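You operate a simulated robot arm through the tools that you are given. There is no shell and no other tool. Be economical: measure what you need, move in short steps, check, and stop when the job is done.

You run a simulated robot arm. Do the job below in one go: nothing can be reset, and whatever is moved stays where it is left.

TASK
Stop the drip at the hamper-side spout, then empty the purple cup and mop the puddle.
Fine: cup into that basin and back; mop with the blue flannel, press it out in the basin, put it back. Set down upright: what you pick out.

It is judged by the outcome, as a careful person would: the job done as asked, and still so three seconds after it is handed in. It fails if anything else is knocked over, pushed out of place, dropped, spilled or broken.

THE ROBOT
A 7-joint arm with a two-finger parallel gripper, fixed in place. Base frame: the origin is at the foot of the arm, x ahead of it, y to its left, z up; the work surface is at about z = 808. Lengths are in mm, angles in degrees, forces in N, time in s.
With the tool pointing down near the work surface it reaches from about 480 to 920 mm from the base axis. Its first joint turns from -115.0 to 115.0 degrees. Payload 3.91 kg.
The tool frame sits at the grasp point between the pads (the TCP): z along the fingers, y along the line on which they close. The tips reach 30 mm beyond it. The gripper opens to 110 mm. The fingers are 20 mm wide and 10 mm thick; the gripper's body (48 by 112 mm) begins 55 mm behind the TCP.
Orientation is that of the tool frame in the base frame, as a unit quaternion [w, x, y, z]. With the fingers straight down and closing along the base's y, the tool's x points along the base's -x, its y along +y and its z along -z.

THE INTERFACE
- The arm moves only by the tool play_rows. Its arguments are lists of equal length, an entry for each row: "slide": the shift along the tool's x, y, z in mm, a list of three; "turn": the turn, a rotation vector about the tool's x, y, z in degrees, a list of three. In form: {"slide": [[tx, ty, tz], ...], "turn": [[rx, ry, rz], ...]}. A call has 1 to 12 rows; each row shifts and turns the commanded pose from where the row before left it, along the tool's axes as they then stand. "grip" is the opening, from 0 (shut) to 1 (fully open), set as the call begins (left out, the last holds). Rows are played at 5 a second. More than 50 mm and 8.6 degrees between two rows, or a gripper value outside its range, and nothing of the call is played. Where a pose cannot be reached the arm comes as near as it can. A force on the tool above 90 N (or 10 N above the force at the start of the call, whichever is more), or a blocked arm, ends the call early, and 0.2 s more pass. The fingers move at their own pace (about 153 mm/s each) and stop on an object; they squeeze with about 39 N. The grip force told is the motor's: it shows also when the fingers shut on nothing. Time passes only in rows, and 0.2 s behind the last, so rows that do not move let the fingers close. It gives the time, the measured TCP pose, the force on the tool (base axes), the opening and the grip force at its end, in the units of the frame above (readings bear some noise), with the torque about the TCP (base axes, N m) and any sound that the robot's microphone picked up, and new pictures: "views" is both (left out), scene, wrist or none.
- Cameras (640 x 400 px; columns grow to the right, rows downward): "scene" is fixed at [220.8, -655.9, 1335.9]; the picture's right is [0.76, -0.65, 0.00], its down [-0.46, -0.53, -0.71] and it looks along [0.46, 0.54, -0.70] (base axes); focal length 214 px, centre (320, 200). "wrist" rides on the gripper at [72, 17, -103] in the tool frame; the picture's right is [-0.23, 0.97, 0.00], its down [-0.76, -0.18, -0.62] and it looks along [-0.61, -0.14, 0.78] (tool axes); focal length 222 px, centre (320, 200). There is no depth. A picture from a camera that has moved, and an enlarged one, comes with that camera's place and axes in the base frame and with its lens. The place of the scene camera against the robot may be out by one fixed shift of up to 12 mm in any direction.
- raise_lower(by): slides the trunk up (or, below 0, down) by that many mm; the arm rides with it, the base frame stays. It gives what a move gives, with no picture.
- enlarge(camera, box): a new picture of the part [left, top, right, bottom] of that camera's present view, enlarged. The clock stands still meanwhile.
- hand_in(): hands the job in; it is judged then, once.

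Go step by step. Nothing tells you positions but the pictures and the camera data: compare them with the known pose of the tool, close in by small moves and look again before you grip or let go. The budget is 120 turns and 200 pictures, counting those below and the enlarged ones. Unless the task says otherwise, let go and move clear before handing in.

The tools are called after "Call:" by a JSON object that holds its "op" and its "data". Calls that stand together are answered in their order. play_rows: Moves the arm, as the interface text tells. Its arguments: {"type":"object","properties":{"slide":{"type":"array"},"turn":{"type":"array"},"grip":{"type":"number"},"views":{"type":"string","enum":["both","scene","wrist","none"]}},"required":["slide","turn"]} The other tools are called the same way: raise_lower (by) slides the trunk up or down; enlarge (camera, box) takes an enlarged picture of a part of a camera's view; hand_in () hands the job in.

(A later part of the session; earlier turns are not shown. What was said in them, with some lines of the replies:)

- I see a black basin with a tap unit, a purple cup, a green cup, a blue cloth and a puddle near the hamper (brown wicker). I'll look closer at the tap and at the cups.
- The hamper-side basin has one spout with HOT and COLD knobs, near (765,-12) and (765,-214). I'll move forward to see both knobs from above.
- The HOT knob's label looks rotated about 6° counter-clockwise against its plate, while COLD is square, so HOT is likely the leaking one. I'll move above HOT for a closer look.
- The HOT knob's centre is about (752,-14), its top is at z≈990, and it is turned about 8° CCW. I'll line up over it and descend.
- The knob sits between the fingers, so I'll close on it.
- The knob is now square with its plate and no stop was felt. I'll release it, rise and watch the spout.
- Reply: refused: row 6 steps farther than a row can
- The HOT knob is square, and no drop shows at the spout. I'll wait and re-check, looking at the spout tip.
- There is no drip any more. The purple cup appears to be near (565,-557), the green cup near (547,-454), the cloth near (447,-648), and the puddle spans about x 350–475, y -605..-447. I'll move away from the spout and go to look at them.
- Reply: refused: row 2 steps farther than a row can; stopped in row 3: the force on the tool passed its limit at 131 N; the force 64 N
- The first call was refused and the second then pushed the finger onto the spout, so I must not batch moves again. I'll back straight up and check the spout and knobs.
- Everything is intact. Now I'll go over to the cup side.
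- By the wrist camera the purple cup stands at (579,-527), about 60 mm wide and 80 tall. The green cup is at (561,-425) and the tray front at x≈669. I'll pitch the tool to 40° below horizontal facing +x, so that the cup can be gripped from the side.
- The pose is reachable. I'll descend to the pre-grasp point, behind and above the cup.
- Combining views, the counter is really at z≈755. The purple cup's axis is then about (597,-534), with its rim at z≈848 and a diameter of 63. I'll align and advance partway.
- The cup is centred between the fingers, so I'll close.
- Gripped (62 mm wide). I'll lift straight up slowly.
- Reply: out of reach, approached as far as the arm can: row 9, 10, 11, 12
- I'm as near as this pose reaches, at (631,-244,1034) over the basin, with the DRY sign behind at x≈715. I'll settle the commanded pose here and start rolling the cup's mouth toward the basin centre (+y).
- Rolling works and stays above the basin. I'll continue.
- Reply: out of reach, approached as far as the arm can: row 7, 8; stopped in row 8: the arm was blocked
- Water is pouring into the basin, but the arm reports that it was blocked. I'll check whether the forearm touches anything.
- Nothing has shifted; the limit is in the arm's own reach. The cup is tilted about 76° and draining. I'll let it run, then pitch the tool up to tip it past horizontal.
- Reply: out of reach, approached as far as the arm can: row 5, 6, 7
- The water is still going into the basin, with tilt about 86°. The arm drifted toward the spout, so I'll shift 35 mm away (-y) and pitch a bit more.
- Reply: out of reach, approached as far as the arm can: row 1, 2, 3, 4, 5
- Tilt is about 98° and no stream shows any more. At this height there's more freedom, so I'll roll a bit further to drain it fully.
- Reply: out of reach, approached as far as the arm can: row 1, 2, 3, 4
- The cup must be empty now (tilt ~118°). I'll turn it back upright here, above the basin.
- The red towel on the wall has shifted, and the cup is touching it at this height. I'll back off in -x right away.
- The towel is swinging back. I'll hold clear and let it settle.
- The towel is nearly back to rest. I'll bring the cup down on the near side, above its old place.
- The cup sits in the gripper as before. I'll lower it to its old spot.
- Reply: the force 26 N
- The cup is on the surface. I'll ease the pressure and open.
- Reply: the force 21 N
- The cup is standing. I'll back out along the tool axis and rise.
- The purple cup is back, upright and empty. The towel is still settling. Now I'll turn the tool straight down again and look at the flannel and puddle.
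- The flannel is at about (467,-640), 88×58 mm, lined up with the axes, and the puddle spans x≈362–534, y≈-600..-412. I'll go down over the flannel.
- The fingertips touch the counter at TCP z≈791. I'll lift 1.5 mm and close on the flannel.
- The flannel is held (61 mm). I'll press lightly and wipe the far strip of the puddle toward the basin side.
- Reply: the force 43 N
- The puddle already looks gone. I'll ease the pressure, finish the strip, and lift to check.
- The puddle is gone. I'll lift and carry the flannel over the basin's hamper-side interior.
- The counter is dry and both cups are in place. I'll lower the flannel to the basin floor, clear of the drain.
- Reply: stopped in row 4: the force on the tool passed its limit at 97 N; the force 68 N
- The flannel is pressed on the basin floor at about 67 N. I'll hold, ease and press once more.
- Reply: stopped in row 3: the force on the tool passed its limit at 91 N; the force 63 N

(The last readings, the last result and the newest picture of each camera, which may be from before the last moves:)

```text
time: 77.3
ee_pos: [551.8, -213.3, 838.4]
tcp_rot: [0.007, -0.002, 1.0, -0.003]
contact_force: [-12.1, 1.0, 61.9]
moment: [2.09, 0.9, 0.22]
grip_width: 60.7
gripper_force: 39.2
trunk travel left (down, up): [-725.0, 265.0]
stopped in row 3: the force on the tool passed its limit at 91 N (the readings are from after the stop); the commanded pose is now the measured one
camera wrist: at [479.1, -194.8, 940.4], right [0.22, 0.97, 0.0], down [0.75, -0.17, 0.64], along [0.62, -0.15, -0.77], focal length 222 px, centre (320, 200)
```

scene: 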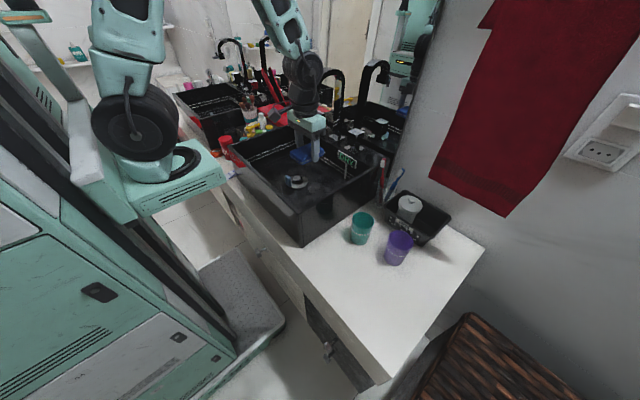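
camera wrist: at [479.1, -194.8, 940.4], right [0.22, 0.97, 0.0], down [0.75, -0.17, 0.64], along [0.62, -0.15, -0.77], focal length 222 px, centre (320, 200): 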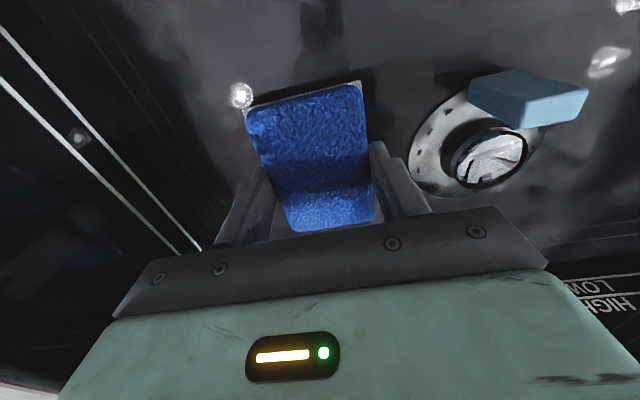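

Call:
{"op": "play_rows", "data": {"slide": [[0, 0, -0.8], [0, 0, 0], [0, 0, 0], [0, 0, 0], [0, 0, 0], [0, 0, 0], [0, 0, 0], [0, 0, 0]], "turn": [[0, 0, 0], [0, 0, 0], [0, 0, 0], [0, 0, 0], [0, 0, 0], [0, 0, 0], [0, 0, 0], [0, 0, 0]], "views": "none"}}

```text
time: 79.1
ee_pos: [553.1, -212.2, 837.5]
tcp_rot: [0.008, -0.002, 1.0, -0.004]
contact_force: [-15.1, 6.2, 66.0]
moment: [2.42, 1.02, 0.55]
grip_width: 60.6
gripper_force: 38.9
trunk travel left (down, up): [-725.0, 265.0]
```

It was held pressed for 1.6 s. Now I'll lift it out and look.

Call:
{"op": "play_rows", "data": {"slide": [[0, 0, -10], [0, 0, -30], [0, 0, -40], [0, 0, -40], [0, 0, -45], [0, 0, 0], [0, 0, 0], [0, 0, 0]], "turn": [[0, 0, 0], [0, 0.5, 0], [0, 0, 0], [0, 0, 0], [0, 0, 0], [0, 0, 0], [0, 0, 0], [0, 0, 0]], "views": "both"}}

Call:
{"op": "enlarge", "data": {"camera": "scene", "box": [220, 60, 400, 250]}}

```text
time: 80.9
ee_pos: [553.9, -207.4, 1001.1]
tcp_rot: [0.003, -0.001, 1.0, -0.004]
contact_force: [0.1, 0.7, -0.3]
moment: [-0.04, 0.01, 0.02]
grip_width: 60.5
gripper_force: 38.8
trunk travel left (down, up): [-725.0, 265.0]
camera wrist: at [481.8, -190.0, 1104.5], right [0.22, 0.97, -0.01], down [0.76, -0.17, 0.63], along [0.61, -0.15, -0.78], focal length 222 px, centre (320, 200)
```

scene: 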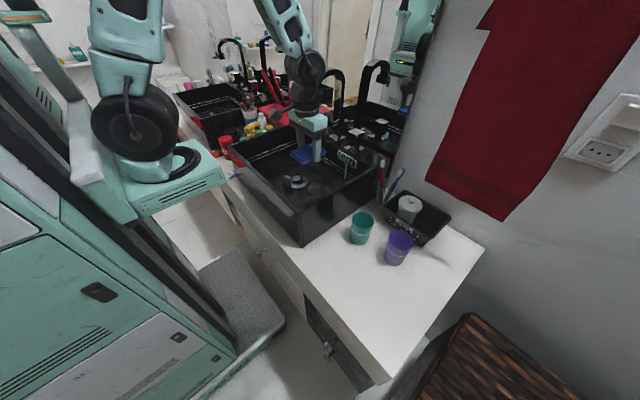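
wrist: 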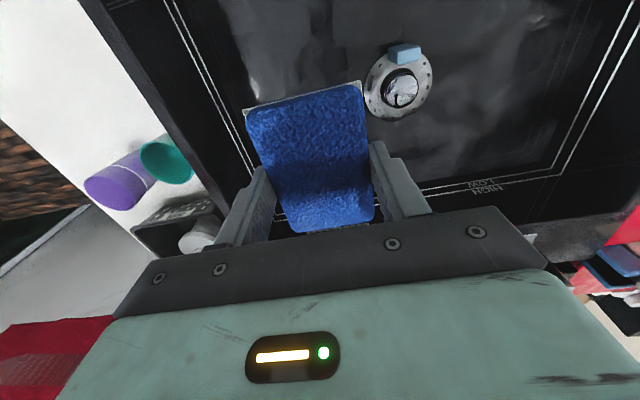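

```text
2.11 times, centred on (310, 155) of scene
camera zoom: at [220.8, -655.9, 1335.9], right [0.76, -0.65, 0.0], down [-0.46, -0.53, -0.71], along [0.46, 0.54, -0.7], focal length 452 px, centre (341, 295)
```

zoom: 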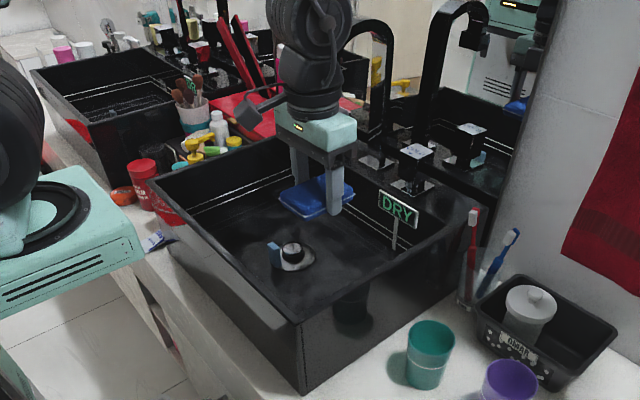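

All is tidy. I'll carry the flannel back above its place.

Call:
{"op": "play_rows", "data": {"slide": [[8.4, -43.5, 0], [8.4, -43.5, 0], [8.4, -43.5, 0], [8.4, -43.5, 0], [8.4, -43.5, 0], [8.4, -43.5, 0], [8.4, -43.5, 0], [8.4, -43.5, 0], [8.4, -43.5, 0], [8.4, -43.5, 0], [0, 0, 40], [0, 0, 0]], "turn": [[0, 0, 0], [0, 0, 0], [0, 0, 0], [0, 0, 0], [0, 0, 0], [0, 0, 0], [0, 0, 0], [0, 0, 0], [0, 0, 0], [0, 0, 0], [0, 0, 0], [0, 0, 0]], "views": "wrist"}}

```text
time: 83.5
ee_pos: [470.2, -652.3, 966.6]
tcp_rot: [0.003, -0.001, 1.0, -0.005]
contact_force: [0.6, 0.3, 0.1]
moment: [0.02, 0.02, 0.0]
grip_width: 60.7
gripper_force: 39.3
trunk travel left (down, up): [-725.0, 265.0]
camera wrist: at [397.7, -633.4, 1069.6], right [0.23, 0.97, -0.01], down [0.76, -0.17, 0.63], along [0.61, -0.15, -0.78], focal length 222 px, centre (320, 200)
```

wrist: 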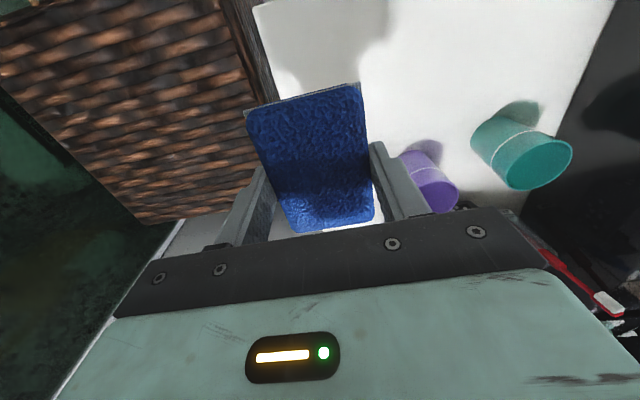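

Call:
{"op": "play_rows", "data": {"slide": [[0, 10, 40], [0, 0, 45], [0, 0, 45], [0, 0, 25], [0, 0, 11], [0, 0, 0]], "turn": [[0, 0, 0], [0, 0, 0], [0, 0, 0], [0, 0, 0], [0, 0, 0], [0, 0, 0]], "views": "wrist"}}

```text
time: 84.9
ee_pos: [472.4, -638.6, 800.6]
tcp_rot: [0.002, -0.001, 1.0, -0.005]
contact_force: [0.2, 0.8, 0.0]
moment: [-0.01, -0.01, -0.02]
grip_width: 60.7
gripper_force: 38.9
trunk travel left (down, up): [-725.0, 265.0]
camera wrist: at [399.5, -621.2, 903.3], right [0.22, 0.97, -0.01], down [0.76, -0.17, 0.63], along [0.61, -0.15, -0.78], focal length 222 px, centre (320, 200)
```

wrist: 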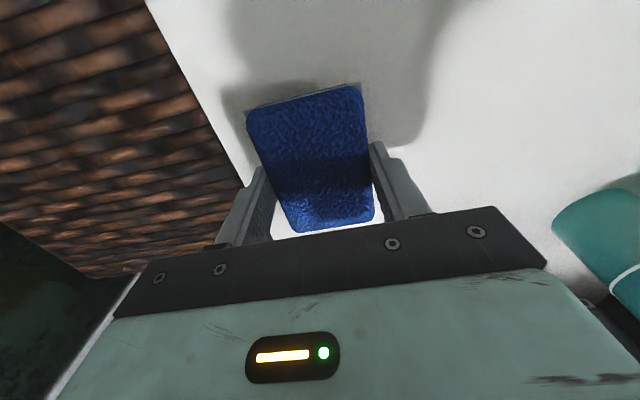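

Call:
{"op": "play_rows", "data": {"slide": [[2, -3, 4], [0, 0, 2.5], [0, 0, 1], [0, 0, 0]], "turn": [[0, 0, 0], [0, 0, 0], [0, 0, 0], [0, 0, 0]], "views": "none"}}

```text
time: 85.9
ee_pos: [469.7, -641.5, 792.0]
tcp_rot: [0.003, -0.002, 1.0, -0.004]
contact_force: [-0.3, 0.6, 0.4]
moment: [0.0, -0.01, 0.03]
grip_width: 60.7
gripper_force: 38.8
trunk travel left (down, up): [-725.0, 265.0]
```

Call:
{"op": "play_rows", "data": {"slide": [[0, 0, 0.8], [0, 0, 0]], "turn": [[0, 0, 0], [0, 0, 0]], "views": "none"}}

Call:
{"op": "play_rows", "data": {"slide": [[0, 0, 0], [0, 0, 0], [0, 0, 0]], "turn": [[0, 0, 0], [0, 0, 0], [0, 0, 0]], "grip": 0.74, "views": "wrist"}}

```text
time: 86.5
ee_pos: [469.8, -641.9, 791.1]
tcp_rot: [0.002, -0.002, 1.0, -0.004]
contact_force: [-0.8, 1.9, 5.0]
moment: [0.19, -0.25, 0.07]
grip_width: 60.6
gripper_force: 39.3
trunk travel left (down, up): [-725.0, 265.0]
```

```text
time: 87.3
ee_pos: [467.7, -641.6, 790.1]
tcp_rot: [0.002, -0.001, 1.0, -0.004]
contact_force: [-1.4, -3.7, 6.1]
moment: [0.15, 0.08, 0.09]
grip_width: 79.5
gripper_force: 0.1
trunk travel left (down, up): [-725.0, 265.0]
camera wrist: at [396.8, -624.2, 893.2], right [0.23, 0.97, -0.01], down [0.76, -0.17, 0.63], along [0.61, -0.15, -0.78], focal length 222 px, centre (320, 200)
```

wrist: 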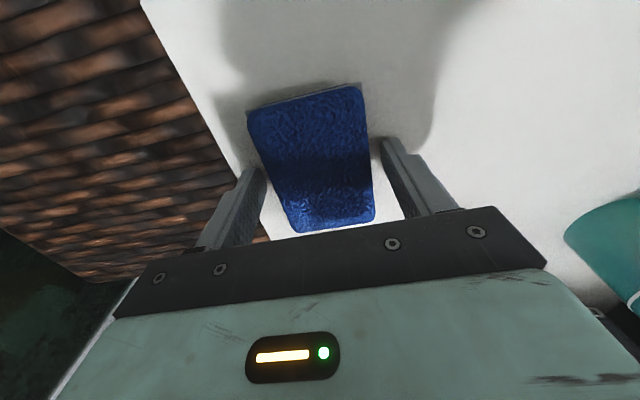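

The flannel lies flat in its place. I'll rise clear and retreat toward the base side for a final look.

Call:
{"op": "play_rows", "data": {"slide": [[0, 0, -20], [0, 0, -45], [0, 0, -45], [0, 0, -45], [0, 0, -45], [0, 0, -45], [0, 0, -45], [0, 40, 0], [0, 45, 0], [0, 45, 0], [0, 45, 0], [0, 0, 0]], "turn": [[0, 0, 0], [0, 0, 0], [0, 0, 0], [0, 0, 0], [0, 0, 0], [0, 0, 0], [0, 0, 0], [0, 0, 0], [0, 0, 0], [0, 0, 0], [0, 0, 0], [0, 0, 0]], "views": "both"}}

Call:
{"op": "enlarge", "data": {"camera": "wrist", "box": [180, 0, 440, 190]}}

Call:
{"op": "enlarge", "data": {"camera": "scene", "box": [270, 50, 390, 200]}}

```text
time: 89.9
ee_pos: [468.9, -463.5, 1079.4]
tcp_rot: [0.002, -0.001, 1.0, -0.004]
contact_force: [-0.5, 0.9, 0.2]
moment: [0.0, -0.04, 0.04]
grip_width: 81.6
gripper_force: 0.1
trunk travel left (down, up): [-725.0, 265.0]
camera wrist: at [396.1, -446.4, 1181.6], right [0.22, 0.97, -0.01], down [0.76, -0.17, 0.63], along [0.61, -0.15, -0.78], focal length 222 px, centre (320, 200)
```

scene: 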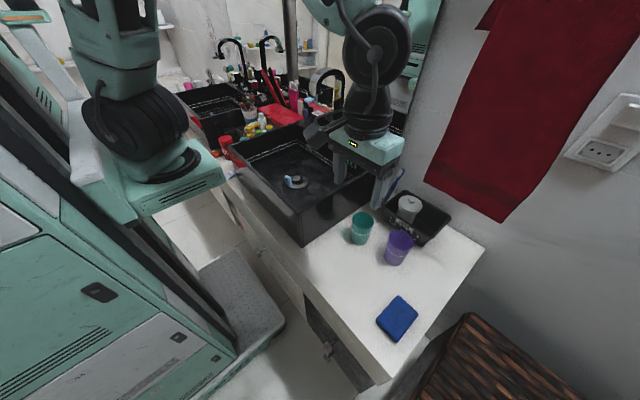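
wrist: 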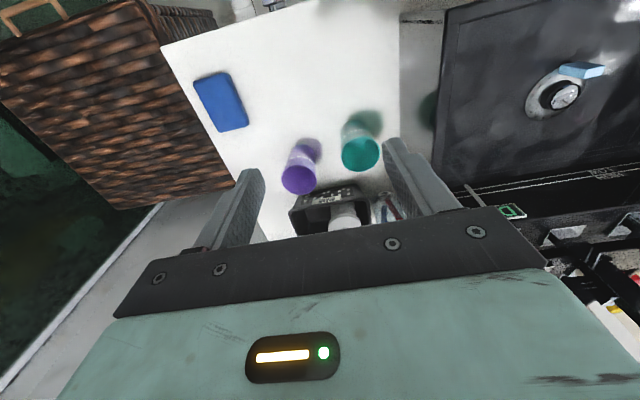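

```text
2.11 times, centred on (310, 95) of wrist
camera zoom: at [396.1, -446.4, 1181.6], right [0.22, 0.97, -0.01], down [0.76, -0.17, 0.63], along [0.61, -0.15, -0.78], focal length 468 px, centre (341, 421)
```

zoom: 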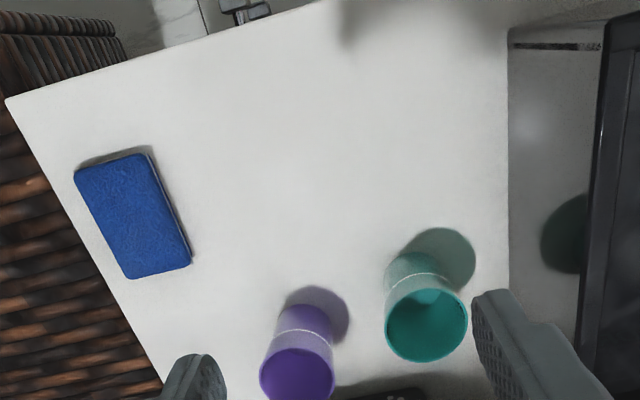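

```text
2.67 times, centred on (330, 125) of scene
camera zoom: at [220.8, -655.9, 1335.9], right [0.76, -0.65, 0.0], down [-0.46, -0.53, -0.71], along [0.46, 0.54, -0.7], focal length 572 px, centre (293, 400)
```

zoom: 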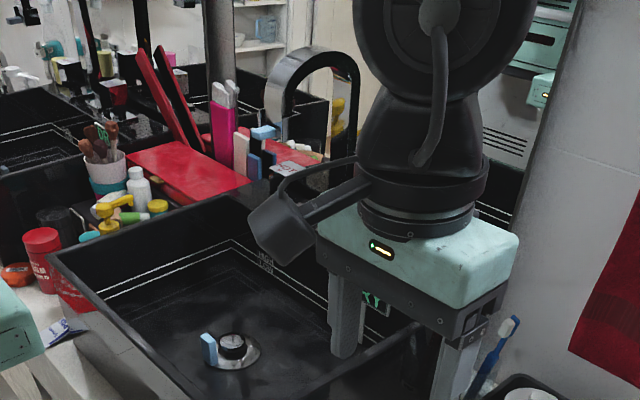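

The counter is dry, and the cup and flannel are in place. I'll move the arm up and away, and check the spout and knobs one last time.

Call:
{"op": "play_rows", "data": {"slide": [[0, 0, -45], [0, 0, -45], [0, 0, -45], [0, 45, 0], [0, 45, 0], [0, 45, 0], [0, 45, 0], [0, 45, 0], [0, 45, 0], [0, 45, 0], [0, 0, 0], [0, 0, 0]], "turn": [[0, 0, 0], [0, 0, 0], [0, 0, 0], [0, 0, 0], [0, 0, 0], [0, 0, 0], [0, 0, 0], [0, 0, 0], [0, 0, 0], [0, 0, 0], [0, 0, 0], [0, 0, 0]], "views": "scene"}}

Call:
{"op": "enlarge", "data": {"camera": "scene", "box": [300, 60, 380, 155]}}

Call:
{"op": "enlarge", "data": {"camera": "wrist", "box": [240, 60, 440, 230]}}

```text
time: 92.5
ee_pos: [464.8, -147.4, 1212.5]
tcp_rot: [0.003, -0.001, 1.0, -0.004]
contact_force: [-0.9, -0.4, 0.4]
moment: [0.0, -0.02, 0.02]
grip_width: 81.3
gripper_force: 0.1
trunk travel left (down, up): [-725.0, 265.0]
```

scene: 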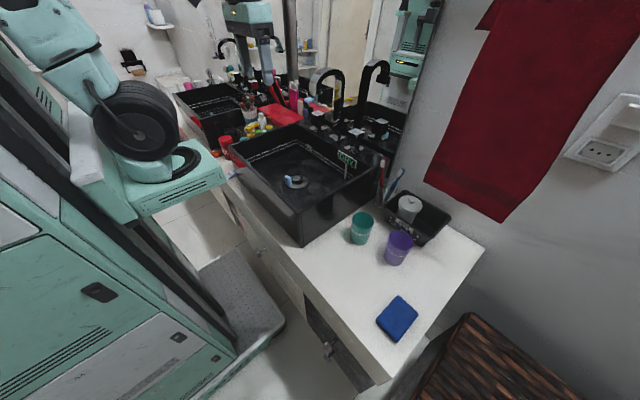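

```text
4.21 times, centred on (340, 108) of scene
camera zoom: at [220.8, -655.9, 1335.9], right [0.76, -0.65, 0.0], down [-0.46, -0.53, -0.71], along [0.46, 0.54, -0.7], focal length 903 px, centre (236, 590)
```

zoom: 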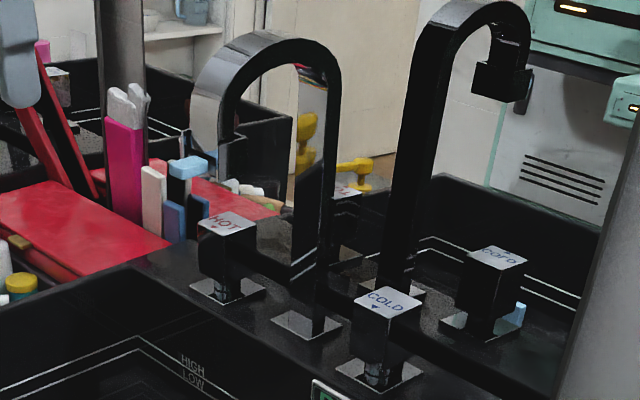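

```text
2.35 times, centred on (340, 145) of wrist
camera zoom: at [392.7, -128.7, 1314.9], right [0.23, 0.97, -0.01], down [0.76, -0.17, 0.63], along [0.61, -0.15, -0.78], focal length 523 px, centre (273, 329)
```

zoom: 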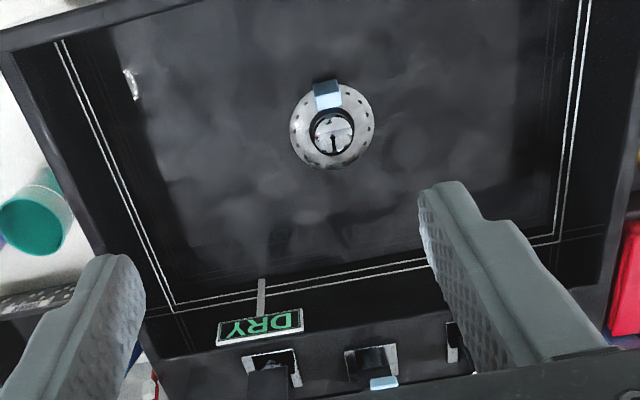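

No drip shows, the counter is dry, and the cups, flannel and towel are at rest in their places. I'm handing it in.

Call:
{"op": "hand_in", "data": {}}

```text
The job is handed in.
```

The job is done and handed in. The drip stopped once I turned the hot knob square. The purple cup was emptied into that basin and stands upright in its old place. I mopped the puddle with the blue flannel, pressed it out in the basin and laid it back.

Two mishaps on the way:
- **Spout:** a finger hit the spout hard once (131 N). It looked unchanged afterwards and has not dripped since.
- **Red towel:** the cup brushed the towel on the wall and set it swinging. It settled within a few pixels of where it first hung.
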